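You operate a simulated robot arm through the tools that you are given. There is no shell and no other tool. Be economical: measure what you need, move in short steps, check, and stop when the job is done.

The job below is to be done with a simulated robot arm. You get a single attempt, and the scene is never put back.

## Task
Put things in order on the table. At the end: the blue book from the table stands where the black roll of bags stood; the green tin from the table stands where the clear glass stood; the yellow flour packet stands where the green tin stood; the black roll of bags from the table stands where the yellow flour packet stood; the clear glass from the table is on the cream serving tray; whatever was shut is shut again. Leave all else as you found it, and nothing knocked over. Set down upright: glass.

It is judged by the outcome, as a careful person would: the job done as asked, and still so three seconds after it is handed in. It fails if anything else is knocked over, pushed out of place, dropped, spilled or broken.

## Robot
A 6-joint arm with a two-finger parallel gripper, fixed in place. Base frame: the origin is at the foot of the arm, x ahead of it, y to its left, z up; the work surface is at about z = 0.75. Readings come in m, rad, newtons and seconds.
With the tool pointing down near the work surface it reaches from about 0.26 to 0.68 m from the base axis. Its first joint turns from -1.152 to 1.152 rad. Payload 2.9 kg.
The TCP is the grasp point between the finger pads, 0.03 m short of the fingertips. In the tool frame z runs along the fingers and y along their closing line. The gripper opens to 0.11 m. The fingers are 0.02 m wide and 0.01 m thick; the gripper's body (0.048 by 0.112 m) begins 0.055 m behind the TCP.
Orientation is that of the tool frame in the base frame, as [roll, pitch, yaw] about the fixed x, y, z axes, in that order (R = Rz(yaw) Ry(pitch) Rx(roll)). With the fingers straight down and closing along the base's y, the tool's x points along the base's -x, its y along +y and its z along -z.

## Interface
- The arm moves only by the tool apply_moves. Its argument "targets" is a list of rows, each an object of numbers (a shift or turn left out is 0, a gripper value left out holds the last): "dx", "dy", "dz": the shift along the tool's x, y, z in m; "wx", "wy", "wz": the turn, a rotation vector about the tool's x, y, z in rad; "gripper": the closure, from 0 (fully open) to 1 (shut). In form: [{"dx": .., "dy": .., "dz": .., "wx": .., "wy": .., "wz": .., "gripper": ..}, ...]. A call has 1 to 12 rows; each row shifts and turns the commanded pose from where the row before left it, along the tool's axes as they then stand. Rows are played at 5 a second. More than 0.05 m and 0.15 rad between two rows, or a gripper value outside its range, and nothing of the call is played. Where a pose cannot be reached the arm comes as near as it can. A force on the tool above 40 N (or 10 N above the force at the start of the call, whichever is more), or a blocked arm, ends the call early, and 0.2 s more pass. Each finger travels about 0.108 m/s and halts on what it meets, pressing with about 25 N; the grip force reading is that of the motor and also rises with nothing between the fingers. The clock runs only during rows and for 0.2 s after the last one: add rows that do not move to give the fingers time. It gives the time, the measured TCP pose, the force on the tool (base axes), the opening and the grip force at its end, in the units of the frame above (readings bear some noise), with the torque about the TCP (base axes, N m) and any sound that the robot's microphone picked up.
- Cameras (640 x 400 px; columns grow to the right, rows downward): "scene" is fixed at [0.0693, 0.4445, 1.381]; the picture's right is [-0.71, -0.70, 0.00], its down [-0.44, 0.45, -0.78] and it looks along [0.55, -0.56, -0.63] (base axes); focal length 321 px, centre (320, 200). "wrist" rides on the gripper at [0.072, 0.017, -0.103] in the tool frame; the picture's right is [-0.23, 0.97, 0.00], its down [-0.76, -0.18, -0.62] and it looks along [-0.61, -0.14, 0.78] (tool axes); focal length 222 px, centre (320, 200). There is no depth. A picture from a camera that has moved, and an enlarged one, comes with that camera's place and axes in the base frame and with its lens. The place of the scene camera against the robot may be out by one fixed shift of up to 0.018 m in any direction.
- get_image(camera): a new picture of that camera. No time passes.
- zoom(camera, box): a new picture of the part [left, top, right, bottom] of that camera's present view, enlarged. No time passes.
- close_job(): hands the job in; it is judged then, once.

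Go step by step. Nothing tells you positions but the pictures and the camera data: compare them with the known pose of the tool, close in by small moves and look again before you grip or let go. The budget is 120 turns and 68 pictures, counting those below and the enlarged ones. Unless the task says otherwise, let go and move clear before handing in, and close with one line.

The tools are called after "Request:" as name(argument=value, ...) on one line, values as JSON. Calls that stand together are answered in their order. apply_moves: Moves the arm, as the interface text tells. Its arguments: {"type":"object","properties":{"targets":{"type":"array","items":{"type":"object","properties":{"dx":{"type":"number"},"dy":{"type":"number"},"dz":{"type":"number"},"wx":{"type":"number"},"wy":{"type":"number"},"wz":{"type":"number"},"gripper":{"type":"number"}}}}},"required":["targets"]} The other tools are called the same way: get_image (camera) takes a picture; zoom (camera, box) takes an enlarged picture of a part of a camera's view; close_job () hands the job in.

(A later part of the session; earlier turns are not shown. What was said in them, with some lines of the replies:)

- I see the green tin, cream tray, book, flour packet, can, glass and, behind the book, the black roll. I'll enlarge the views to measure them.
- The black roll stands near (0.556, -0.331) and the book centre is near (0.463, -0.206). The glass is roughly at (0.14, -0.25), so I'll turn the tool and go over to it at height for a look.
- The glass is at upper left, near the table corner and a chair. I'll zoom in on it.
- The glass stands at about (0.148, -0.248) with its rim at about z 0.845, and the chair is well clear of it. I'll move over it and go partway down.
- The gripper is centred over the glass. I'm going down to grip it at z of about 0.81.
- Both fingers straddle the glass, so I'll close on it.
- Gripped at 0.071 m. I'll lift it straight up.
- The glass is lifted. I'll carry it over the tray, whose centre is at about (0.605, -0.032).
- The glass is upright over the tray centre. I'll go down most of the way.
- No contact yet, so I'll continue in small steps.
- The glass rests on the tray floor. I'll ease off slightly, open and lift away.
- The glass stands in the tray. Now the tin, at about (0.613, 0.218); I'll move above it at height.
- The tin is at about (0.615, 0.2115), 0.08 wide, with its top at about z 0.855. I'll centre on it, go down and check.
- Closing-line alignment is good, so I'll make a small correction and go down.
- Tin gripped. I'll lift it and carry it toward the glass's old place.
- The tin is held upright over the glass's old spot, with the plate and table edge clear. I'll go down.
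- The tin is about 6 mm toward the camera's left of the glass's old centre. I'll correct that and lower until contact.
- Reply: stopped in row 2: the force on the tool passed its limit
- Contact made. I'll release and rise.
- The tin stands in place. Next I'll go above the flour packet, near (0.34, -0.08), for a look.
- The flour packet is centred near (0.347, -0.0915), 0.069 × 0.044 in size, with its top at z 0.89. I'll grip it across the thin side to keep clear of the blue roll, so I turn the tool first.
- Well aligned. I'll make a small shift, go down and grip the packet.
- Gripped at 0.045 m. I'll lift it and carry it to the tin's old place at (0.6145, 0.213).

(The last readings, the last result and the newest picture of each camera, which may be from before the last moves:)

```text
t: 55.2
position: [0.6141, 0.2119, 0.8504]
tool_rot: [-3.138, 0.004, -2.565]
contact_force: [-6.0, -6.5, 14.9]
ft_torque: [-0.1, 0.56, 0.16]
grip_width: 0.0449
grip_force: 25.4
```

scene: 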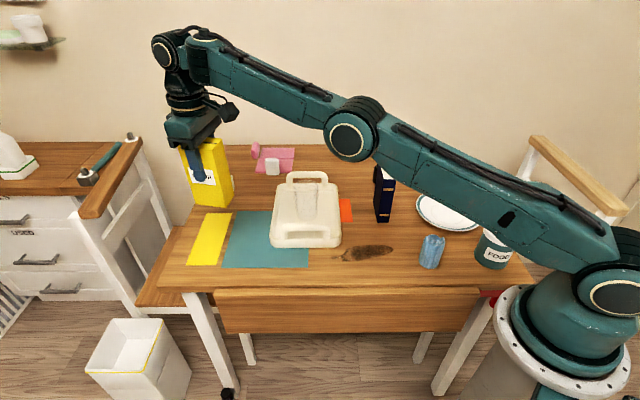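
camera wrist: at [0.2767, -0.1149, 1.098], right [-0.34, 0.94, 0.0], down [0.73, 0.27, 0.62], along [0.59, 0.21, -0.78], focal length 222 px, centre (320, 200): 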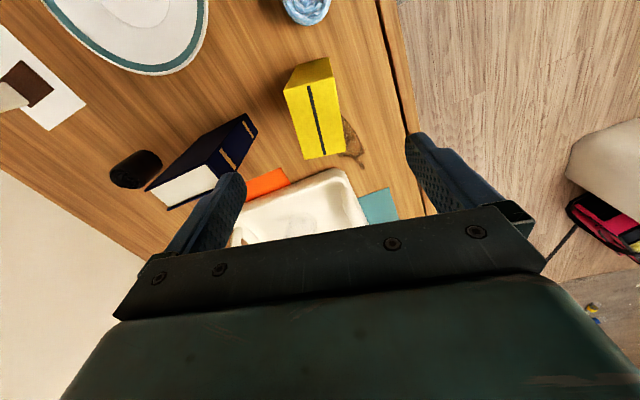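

Contact. I'll release and rise.

Request:
apply_moves(targets=[{"dz": -0.0005}, {"gripper": 0.4}, {"gripper": 0.0}, {}, {}])

Request:
apply_moves(targets=[{"dz": -0.02}, {"dz": -0.04}, {"dz": -0.04}, {"dz": -0.045}, {"dz": -0.045}, {}])

Request:
get_image(camera="scene")

```text
t: 56.5
position: [0.6139, 0.2117, 0.8498]
tool_rot: [-3.14, 0.001, -2.564]
contact_force: [-0.2, -0.1, 0.0]
ft_torque: [0.0, 0.03, 0.03]
grip_width: 0.1101
grip_force: 0.1
```

```text
t: 57.9
position: [0.6116, 0.2122, 1.0401]
tool_rot: [-3.14, 0.004, -2.563]
contact_force: [-0.6, 0.4, -0.3]
ft_torque: [0.02, -0.03, -0.01]
grip_width: 0.11
grip_force: 0.0
```

```text
29 pictures are left
```

scene: 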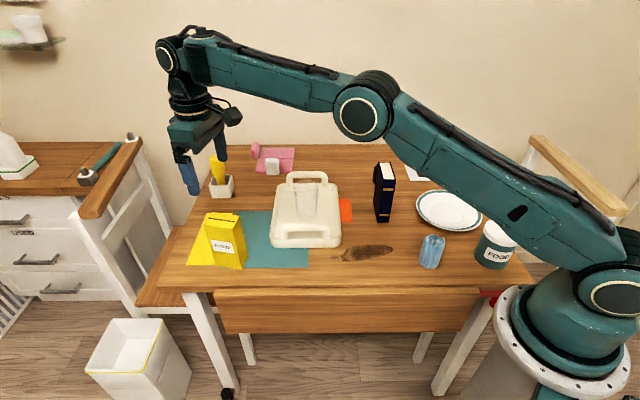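

The flour stands in place. Now I'll move over to the black roll near (0.556, -0.331).

Request:
apply_moves(targets=[{"dx": 0.0286, "dy": -0.0354}, {"dx": 0.0286, "dy": -0.0354}, {"dx": 0.0286, "dy": -0.0354}, {"dx": 0.0286, "dy": -0.0354}, {"dx": 0.0286, "dy": -0.0354}, {"dx": 0.0286, "dy": -0.0354}, {"dx": 0.0286, "dy": -0.0354}, {"dx": 0.0286, "dy": -0.0354}, {"dx": 0.0286, "dy": -0.0354}, {"dx": 0.0286, "dy": -0.0354}, {"dx": 0.0286, "dy": -0.0354}, {"dx": 0.0286, "dy": -0.0354}])

Request:
apply_moves(targets=[{}])

Request:
get_image(camera="wrist")

```text
t: 60.5
position: [0.5565, -0.3302, 1.037]
tool_rot: [-3.14, 0.001, -2.564]
contact_force: [-0.2, -0.3, -0.6]
ft_torque: [0.01, 0.06, 0.02]
grip_width: 0.1101
grip_force: 0.1
```

```text
t: 60.9
position: [0.5564, -0.3298, 1.0375]
tool_rot: [-3.14, 0.003, -2.565]
contact_force: [-0.1, 0.2, 0.5]
ft_torque: [0.0, 0.0, 0.02]
grip_width: 0.1099
grip_force: 0.0
```

```text
28 pictures are left
camera wrist: at [0.4875, -0.3557, 1.1416], right [-0.34, 0.94, 0.0], down [0.73, 0.27, 0.62], along [0.59, 0.21, -0.78], focal length 222 px, centre (320, 200)
```

wrist: 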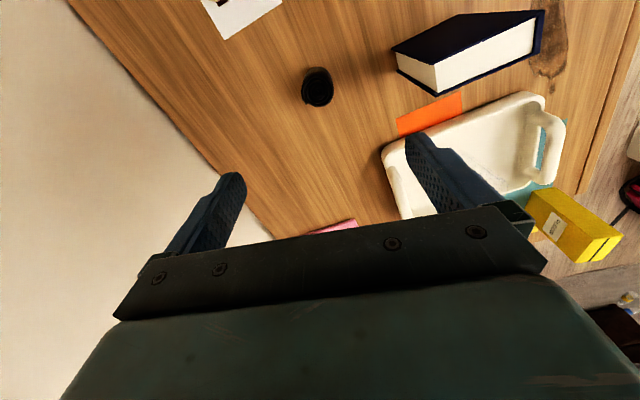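

Request:
zoom(camera="wrist", box=[270, 40, 398, 120])

```text
5.00 times, centred on (334, 80) of wrist
camera zoom: at [0.4875, -0.3557, 1.1416], right [-0.34, 0.94, 0.0], down [0.73, 0.27, 0.62], along [0.59, 0.21, -0.78], focal length 1111 px, centre (250, 800)
```

zoom: 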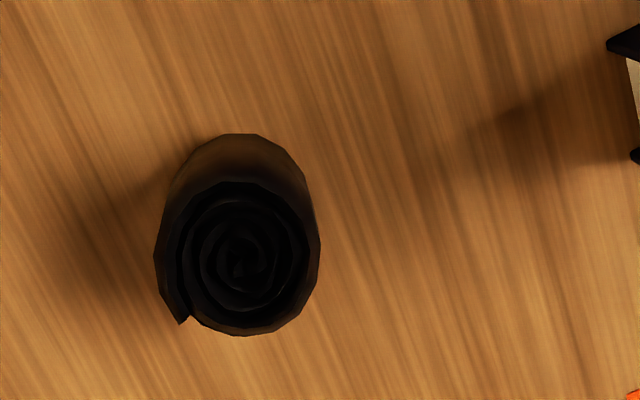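

The roll is at (0.5585, -0.335), 0.042 wide, with its top at about z 0.815. I'll centre over it and go down.

Request:
apply_moves(targets=[{"dx": 0.001, "dy": -0.005}, {"dz": 0.045}, {"dz": 0.045}, {"dz": 0.045}, {"dz": 0.025}, {}])

Request:
get_image(camera="wrist")

```text
t: 62.2
position: [0.559, -0.3347, 0.879]
tool_rot: [-3.141, 0.0, -2.563]
contact_force: [-0.1, 0.8, 0.3]
ft_torque: [0.02, -0.02, -0.03]
grip_width: 0.11
grip_force: 0.1
```

```text
26 pictures are left
camera wrist: at [0.4886, -0.36, 0.9829], right [-0.34, 0.94, 0.0], down [0.73, 0.27, 0.62], along [0.59, 0.21, -0.78], focal length 222 px, centre (320, 200)
```

wrist: 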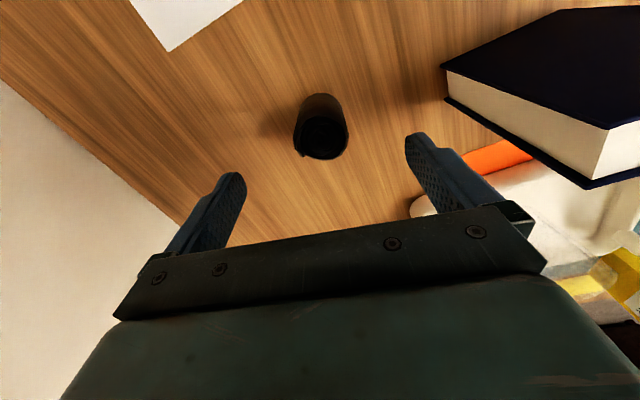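

Alignment is good, so I'll go down and grip the roll.

Request:
apply_moves(targets=[{"dx": 0.003, "dy": 0.001, "dz": 0.03}, {"dz": 0.03}, {"dz": 0.03}, {}, {"gripper": 0.3}, {"gripper": 0.5}, {"gripper": 0.7}, {"gripper": 1}, {}, {}])

```text
t: 64.5
position: [0.5553, -0.3366, 0.7873]
tool_rot: [-3.141, 0.001, -2.564]
contact_force: [0.3, -0.3, 0.2]
ft_torque: [0.0, 0.0, -0.02]
grip_width: 0.0488
grip_force: 24.7
```

Gripped at 0.049 m. I'll lift it high above the book and carry it to the flour's old spot at (0.347, -0.093).

Request:
apply_moves(targets=[{"dz": -0.02}, {"dz": -0.04}, {"dz": -0.045}, {"dz": -0.045}, {"dz": -0.045}, {"dz": -0.045}, {}])

Request:
apply_moves(targets=[{"dx": 0.0062, "dy": 0.0453}, {"dx": 0.0062, "dy": 0.0453}, {"dx": 0.0062, "dy": 0.0453}, {"dx": 0.0062, "dy": 0.0453}, {"dx": 0.0062, "dy": 0.0453}, {"dx": 0.0062, "dy": 0.0453}, {"dx": 0.0062, "dy": 0.0453}, {}, {}])

Request:
get_image(camera="scene")

```text
t: 66.0
position: [0.5578, -0.3398, 1.03]
tool_rot: [-3.14, 0.001, -2.564]
contact_force: [0.5, 0.6, 0.1]
ft_torque: [0.01, -0.01, 0.02]
grip_width: 0.0487
grip_force: 25.4
```

```text
t: 68.0
position: [0.345, -0.097, 1.0284]
tool_rot: [-3.141, 0.002, -2.563]
contact_force: [-0.1, 0.6, -1.2]
ft_torque: [0.02, 0.01, 0.01]
grip_width: 0.0486
grip_force: 24.7
```

```text
25 pictures are left
```

scene: 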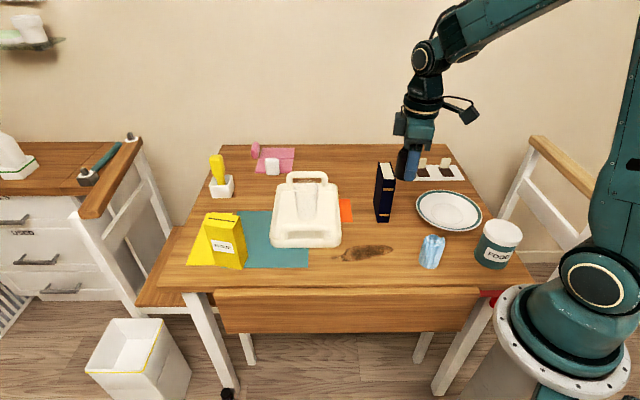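

Request:
apply_moves(targets=[{"dx": -0.004, "dy": 0.002}, {"dz": 0.045}, {"dz": 0.045}, {"dz": 0.045}, {"dz": 0.045}, {"dz": 0.03}, {"dz": 0.02}, {}])

Request:
apply_moves(targets=[{"dz": 0.005}, {}])

Request:
zoom(camera="scene", box=[320, 140, 480, 280])

```text
t: 69.8
position: [0.3478, -0.0922, 0.7967]
tool_rot: [-3.14, 0.002, -2.563]
contact_force: [0.0, 0.2, -0.6]
ft_torque: [0.04, -0.03, -0.01]
grip_width: 0.0491
grip_force: 24.7
```

```text
t: 70.5
position: [0.3483, -0.0923, 0.7923]
tool_rot: [-3.139, 0.001, -2.563]
contact_force: [-0.8, 0.5, 0.2]
ft_torque: [0.0, 0.02, 0.01]
grip_width: 0.0492
grip_force: 25.1
```

```text
2.86 times, centred on (400, 210) of scene
camera zoom: at [0.0693, 0.4445, 1.381], right [-0.71, -0.7, 0.0], down [-0.44, 0.45, -0.78], along [0.55, -0.56, -0.63], focal length 916 px, centre (91, 171)
```

zoom: 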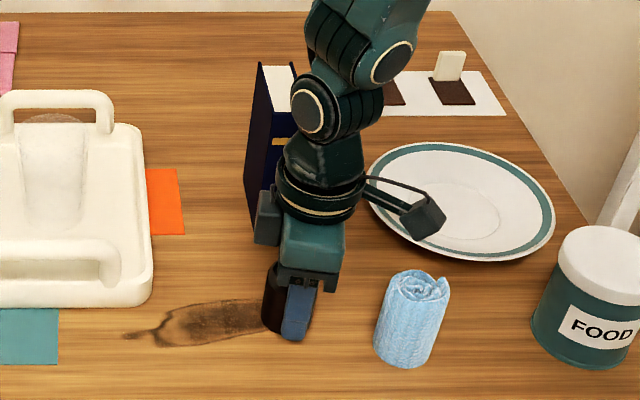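

Request:
zoom(camera="wrist", box=[200, 60, 456, 220])

```text
2.50 times, centred on (328, 140) of wrist
camera zoom: at [0.2783, -0.1185, 0.8957], right [-0.34, 0.94, 0.0], down [0.73, 0.27, 0.62], along [0.59, 0.21, -0.78], focal length 555 px, centre (300, 350)
```

zoom: 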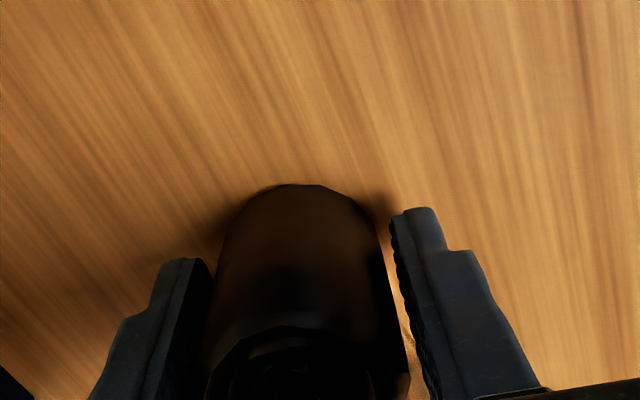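

The roll sits about 4–5 mm too far out, so I'll shift it back and lower to contact.

Request:
apply_moves(targets=[{"dx": 0.004}, {"dz": 0.003}, {}])

Request:
apply_moves(targets=[{"dz": 0.002}, {}])

Request:
apply_moves(targets=[{"dz": 0.0015}, {}])

```text
t: 71.2
position: [0.3454, -0.0945, 0.7906]
tool_rot: [-3.14, 0.003, -2.564]
contact_force: [-0.4, -0.2, -0.4]
ft_torque: [0.01, -0.03, 0.01]
grip_width: 0.049
grip_force: 25.2
```

```text
t: 71.8
position: [0.3456, -0.0954, 0.789]
tool_rot: [-3.14, 0.001, -2.563]
contact_force: [0.4, -0.4, -0.1]
ft_torque: [0.0, 0.02, -0.01]
grip_width: 0.049
grip_force: 24.9
```

```text
t: 72.5
position: [0.3471, -0.0952, 0.7878]
tool_rot: [-3.138, 0.001, -2.563]
contact_force: [-2.6, -2.8, 14.0]
ft_torque: [0.19, 0.1, 0.03]
grip_width: 0.0487
grip_force: 25.0
```

Request:
apply_moves(targets=[{"dz": -0.0005}, {"gripper": 0.45}, {"gripper": 0.2}, {"gripper": 0.0}, {}, {}])

Request:
apply_moves(targets=[{"dz": -0.02}, {"dz": -0.04}, {"dz": -0.045}, {"dz": -0.045}, {"dz": -0.045}, {"dz": -0.045}, {}])

Request:
get_image(camera="wrist")

Request:
zoom(camera="scene", box=[320, 140, 480, 280])

```text
t: 73.8
position: [0.346, -0.0939, 0.7878]
tool_rot: [-3.139, 0.001, -2.565]
contact_force: [0.4, 0.3, -0.5]
ft_torque: [0.01, 0.02, 0.02]
grip_width: 0.1102
grip_force: 0.1
```

```text
t: 75.5
position: [0.3491, -0.092, 1.0283]
tool_rot: [-3.14, 0.0, -2.563]
contact_force: [0.7, -0.6, -0.5]
ft_torque: [0.03, 0.02, -0.01]
grip_width: 0.1099
grip_force: 0.1
```

```text
22 pictures are left
camera wrist: at [0.2797, -0.1165, 1.133], right [-0.34, 0.94, 0.0], down [0.73, 0.27, 0.62], along [0.59, 0.21, -0.78], focal length 222 px, centre (320, 200)
```

wrist: 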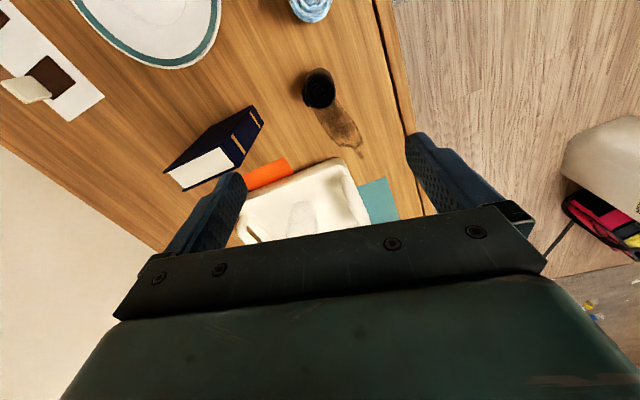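

```text
2.86 times, centred on (400, 210) of scene
camera zoom: at [0.0693, 0.4445, 1.381], right [-0.71, -0.7, 0.0], down [-0.44, 0.45, -0.78], along [0.55, -0.56, -0.63], focal length 916 px, centre (91, 171)
```

zoom: 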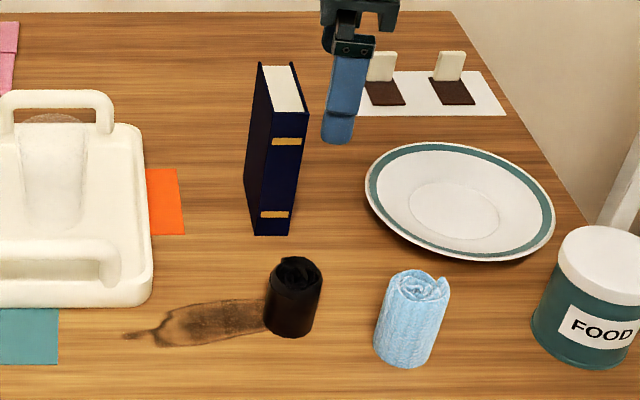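

The roll stands upright at the flour's old spot. Next is the book: I'll turn the tool so it closes across the book's thickness and move above it.

Request:
apply_moves(targets=[{"wz": 0.1364}, {"wz": 0.1364}, {"wz": 0.1364}, {"wz": 0.1364}, {"wz": 0.1364}, {"wz": 0.1364}, {"wz": 0.1364}, {"wz": 0.1364}, {"wz": 0.1364}, {"wz": 0.1364}, {}])

Request:
apply_moves(targets=[{"dx": -0.04}, {"dx": -0.04}, {"dx": -0.04}, {"dx": -0.04}, {}])

Request:
get_image(camera="wrist")

Request:
zoom(camera="wrist", box=[256, 50, 384, 150])

```text
t: 77.8
position: [0.3462, -0.0933, 1.0274]
tool_rot: [3.139, 0.0, 2.354]
contact_force: [0.1, -0.5, -0.1]
ft_torque: [0.01, 0.0, -0.02]
grip_width: 0.1102
grip_force: 0.2
```

```text
t: 79.0
position: [0.4614, -0.2093, 1.0235]
tool_rot: [-3.141, 0.001, 2.356]
contact_force: [-0.2, 0.3, -0.4]
ft_torque: [-0.01, -0.01, -0.03]
grip_width: 0.1101
grip_force: 0.1
```

```text
20 pictures are left
camera wrist: at [0.4228, -0.1464, 1.1289], right [0.85, 0.53, 0.0], down [0.41, -0.66, 0.62], along [0.33, -0.53, -0.78], focal length 222 px, centre (320, 200)
```

wrist: 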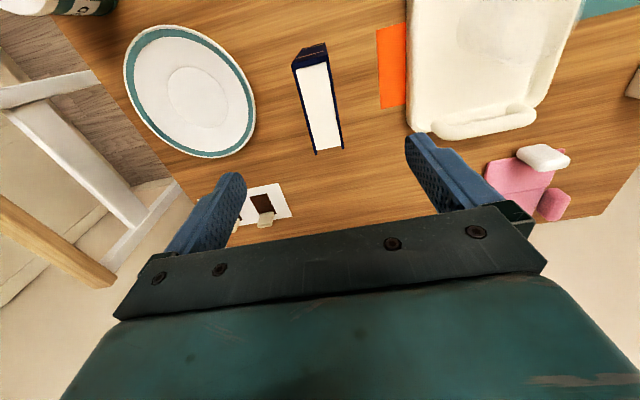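

```text
4.00 times, centred on (320, 100) of wrist
camera zoom: at [0.4228, -0.1464, 1.1289], right [0.85, 0.53, 0.0], down [0.41, -0.66, 0.62], along [0.33, -0.53, -0.78], focal length 888 px, centre (320, 600)
```

zoom: 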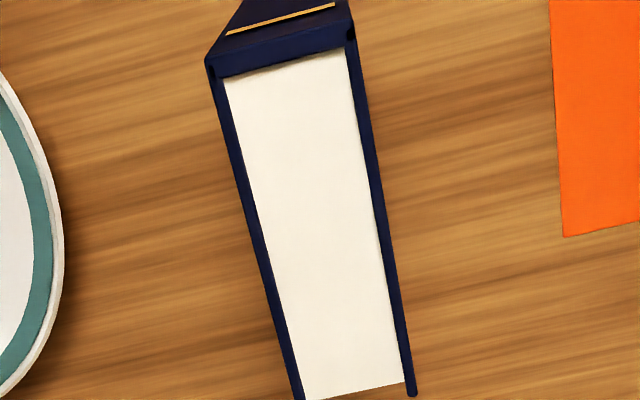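

The book centre is about (0.460, -0.205) and aligned with the tool. I'll centre on it, go down and grip.

Request:
apply_moves(targets=[{"dx": 0.004, "dy": 0.0018}, {"dz": 0.04}, {"dz": 0.04}, {"dz": 0.04}, {"dz": 0.04}, {}])

Request:
zoom(camera="scene", box=[320, 120, 480, 260])

```text
t: 80.5
position: [0.4582, -0.202, 0.8666]
tool_rot: [3.139, 0.003, 2.353]
contact_force: [-0.7, -0.9, 0.6]
ft_torque: [-0.03, 0.0, -0.04]
grip_width: 0.11
grip_force: 0.1
```

```text
2.86 times, centred on (400, 190) of scene
camera zoom: at [0.0693, 0.4445, 1.381], right [-0.71, -0.7, 0.0], down [-0.44, 0.45, -0.78], along [0.55, -0.56, -0.63], focal length 916 px, centre (91, 229)
```

zoom: 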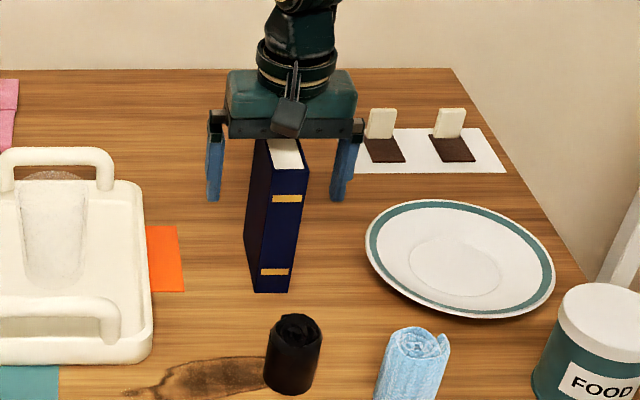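

Request:
apply_moves(targets=[{"dz": 0.004}, {"gripper": 0.3}, {"gripper": 0.5}, {"gripper": 0.7}, {"gripper": 1}, {}, {}])

Request:
apply_moves(targets=[{"dz": -0.02}, {"dz": -0.03}, {"dz": -0.04}, {"dz": -0.04}, {}])

Request:
zoom(camera="scene", box=[320, 90, 480, 230])

```text
t: 82.0
position: [0.4587, -0.2027, 0.8625]
tool_rot: [-3.141, 0.002, 2.354]
contact_force: [-0.9, -1.5, 0.7]
ft_torque: [-0.08, 0.16, 0.05]
grip_width: 0.0337
grip_force: 25.1
```

```text
t: 83.2
position: [0.454, -0.203, 0.9962]
tool_rot: [3.141, 0.003, 2.357]
contact_force: [-0.1, 0.1, -1.6]
ft_torque: [-0.02, 0.0, 0.01]
grip_width: 0.0339
grip_force: 25.3
```

```text
2.86 times, centred on (400, 160) of scene
camera zoom: at [0.0693, 0.4445, 1.381], right [-0.71, -0.7, 0.0], down [-0.44, 0.45, -0.78], along [0.55, -0.56, -0.63], focal length 916 px, centre (91, 314)
```

zoom: 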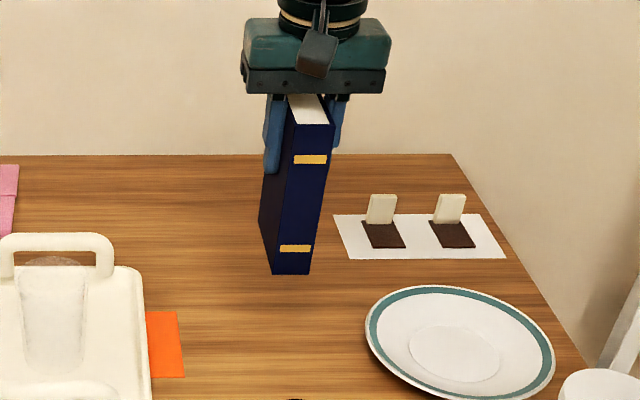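

The book is lifted. I'll move it over the roll's old place, about (0.557, -0.335).

Request:
apply_moves(targets=[{"dx": -0.0322, "dy": -0.0044}, {"dx": -0.0322, "dy": -0.0044}, {"dx": -0.0322, "dy": -0.0044}, {"dx": -0.0322, "dy": -0.0044}, {"dx": -0.0322, "dy": -0.0044}, {}, {}])

Request:
apply_moves(targets=[{"dz": 0.04}, {"dz": 0.04}, {"dz": 0.03}, {"dz": 0.01}, {}])

Request:
zoom(camera="scene", box=[300, 90, 480, 230])

Request:
get_image(camera="wrist")

```text
t: 84.8
position: [0.5555, -0.3319, 0.9925]
tool_rot: [3.141, 0.001, 2.356]
contact_force: [0.0, -0.6, -0.9]
ft_torque: [-0.05, 0.01, -0.01]
grip_width: 0.0338
grip_force: 24.5
```

```text
t: 86.0
position: [0.5566, -0.3328, 0.8734]
tool_rot: [3.141, 0.002, 2.355]
contact_force: [0.7, 0.1, -1.8]
ft_torque: [0.01, -0.05, 0.02]
grip_width: 0.0338
grip_force: 25.2
```

```text
2.86 times, centred on (390, 160) of scene
camera zoom: at [0.0693, 0.4445, 1.381], right [-0.71, -0.7, 0.0], down [-0.44, 0.45, -0.78], along [0.55, -0.56, -0.63], focal length 916 px, centre (120, 314)
```

zoom: 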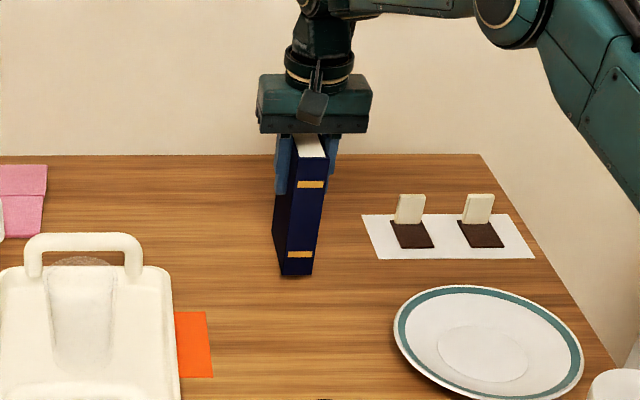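

```text
15 pictures are left
camera wrist: at [0.5184, -0.27, 0.9774], right [0.85, 0.53, 0.0], down [0.41, -0.66, 0.62], along [0.33, -0.53, -0.78], focal length 222 px, centre (320, 200)
```

wrist: 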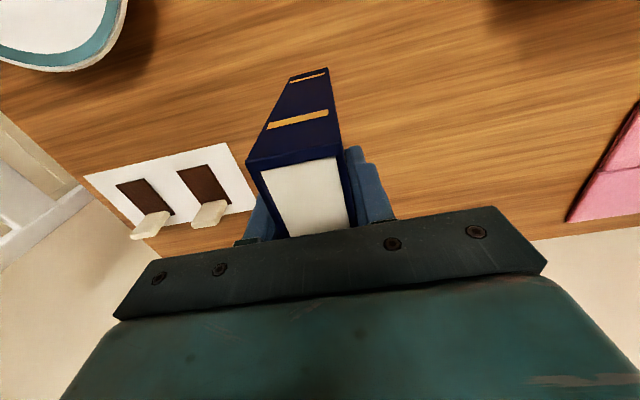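

Everything around is clear. I'll lower to contact.

Request:
apply_moves(targets=[{"dz": 0.006}, {}])

Request:
apply_moves(targets=[{"dz": 0.003}, {}])

Request:
apply_moves(targets=[{"dz": 0.0015}, {}])

```text
t: 86.7
position: [0.5558, -0.3337, 0.8681]
tool_rot: [-3.14, 0.002, 2.355]
contact_force: [0.2, 0.1, -2.1]
ft_torque: [0.01, -0.01, -0.02]
grip_width: 0.0338
grip_force: 25.4
```

```text
t: 87.2
position: [0.5565, -0.3326, 0.8643]
tool_rot: [3.14, 0.002, 2.356]
contact_force: [-0.4, 0.5, -1.4]
ft_torque: [-0.01, -0.01, 0.01]
grip_width: 0.0338
grip_force: 25.1
```

```text
t: 87.8
position: [0.5554, -0.3327, 0.8634]
tool_rot: [3.139, 0.002, 2.356]
contact_force: [-0.3, 0.9, -0.5]
ft_torque: [0.04, 0.06, -0.03]
grip_width: 0.0337
grip_force: 24.9
```

Request:
apply_moves(targets=[{"dz": 0.0015}, {}])

```text
t: 88.5
position: [0.5554, -0.3325, 0.8635]
tool_rot: [3.14, 0.002, 2.355]
contact_force: [-5.2, 3.3, 12.7]
ft_torque: [0.28, 0.69, -0.04]
grip_width: 0.0336
grip_force: 25.0
```

Contact. I'll ease off, release slowly and rise.

Request:
apply_moves(targets=[{"dz": -0.001}, {"gripper": 0.6}, {"gripper": 0.4}, {"gripper": 0.2}, {"gripper": 0.0}, {}, {}])

Request:
apply_moves(targets=[{"dz": -0.02}, {"dz": -0.03}, {"dz": -0.04}, {"dz": -0.045}, {"dz": -0.045}, {}])

Request:
apply_moves(targets=[{"dx": 0.045}, {"dx": 0.045}, {"dx": 0.045}, {"dx": 0.045}, {}])

Request:
get_image(camera="scene")

Request:
get_image(camera="wrist")

```text
t: 90.0
position: [0.5565, -0.3326, 0.8638]
tool_rot: [3.14, 0.002, 2.353]
contact_force: [0.0, -0.4, 0.4]
ft_torque: [-0.02, -0.01, 0.01]
grip_width: 0.11
grip_force: 0.0
```

```text
t: 91.5
position: [0.5549, -0.3328, 1.0414]
tool_rot: [3.141, 0.001, 2.354]
contact_force: [-0.4, 0.0, -0.5]
ft_torque: [0.03, -0.01, -0.01]
grip_width: 0.1102
grip_force: 0.0
```

```text
t: 92.7
position: [0.4273, -0.2043, 1.0397]
tool_rot: [3.141, 0.003, 2.355]
contact_force: [0.2, 0.1, 0.4]
ft_torque: [0.06, -0.01, 0.03]
grip_width: 0.11
grip_force: 0.0
```

```text
14 pictures are left
```

scene: 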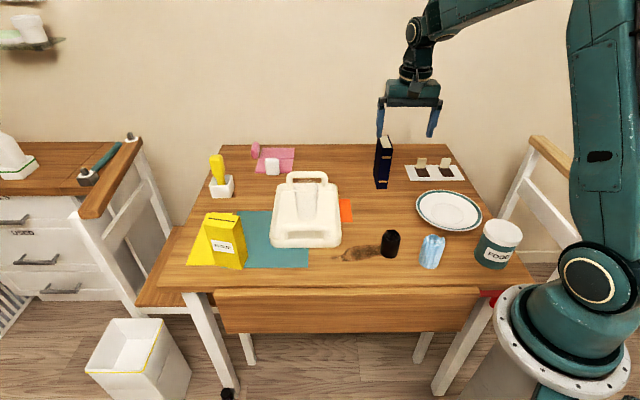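

```text
13 pictures are left
camera wrist: at [0.3898, -0.1419, 1.1445], right [0.85, 0.53, 0.0], down [0.41, -0.66, 0.63], along [0.33, -0.53, -0.78], focal length 222 px, centre (320, 200)
```

wrist: 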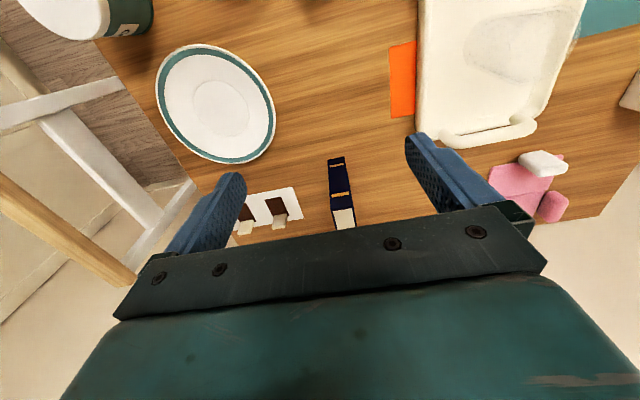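

All five things stand where asked, nothing else has moved, and the arm is clear. I'm handing in now.

Request:
close_job()

```text
The job is handed in.
```

The job is handed in: the book, tin, flour and black roll stand in their new places, give or take a few millimetres (the roll possibly up to about 8 mm off). The glass is upright on the cream tray, and nothing was knocked over or opened.
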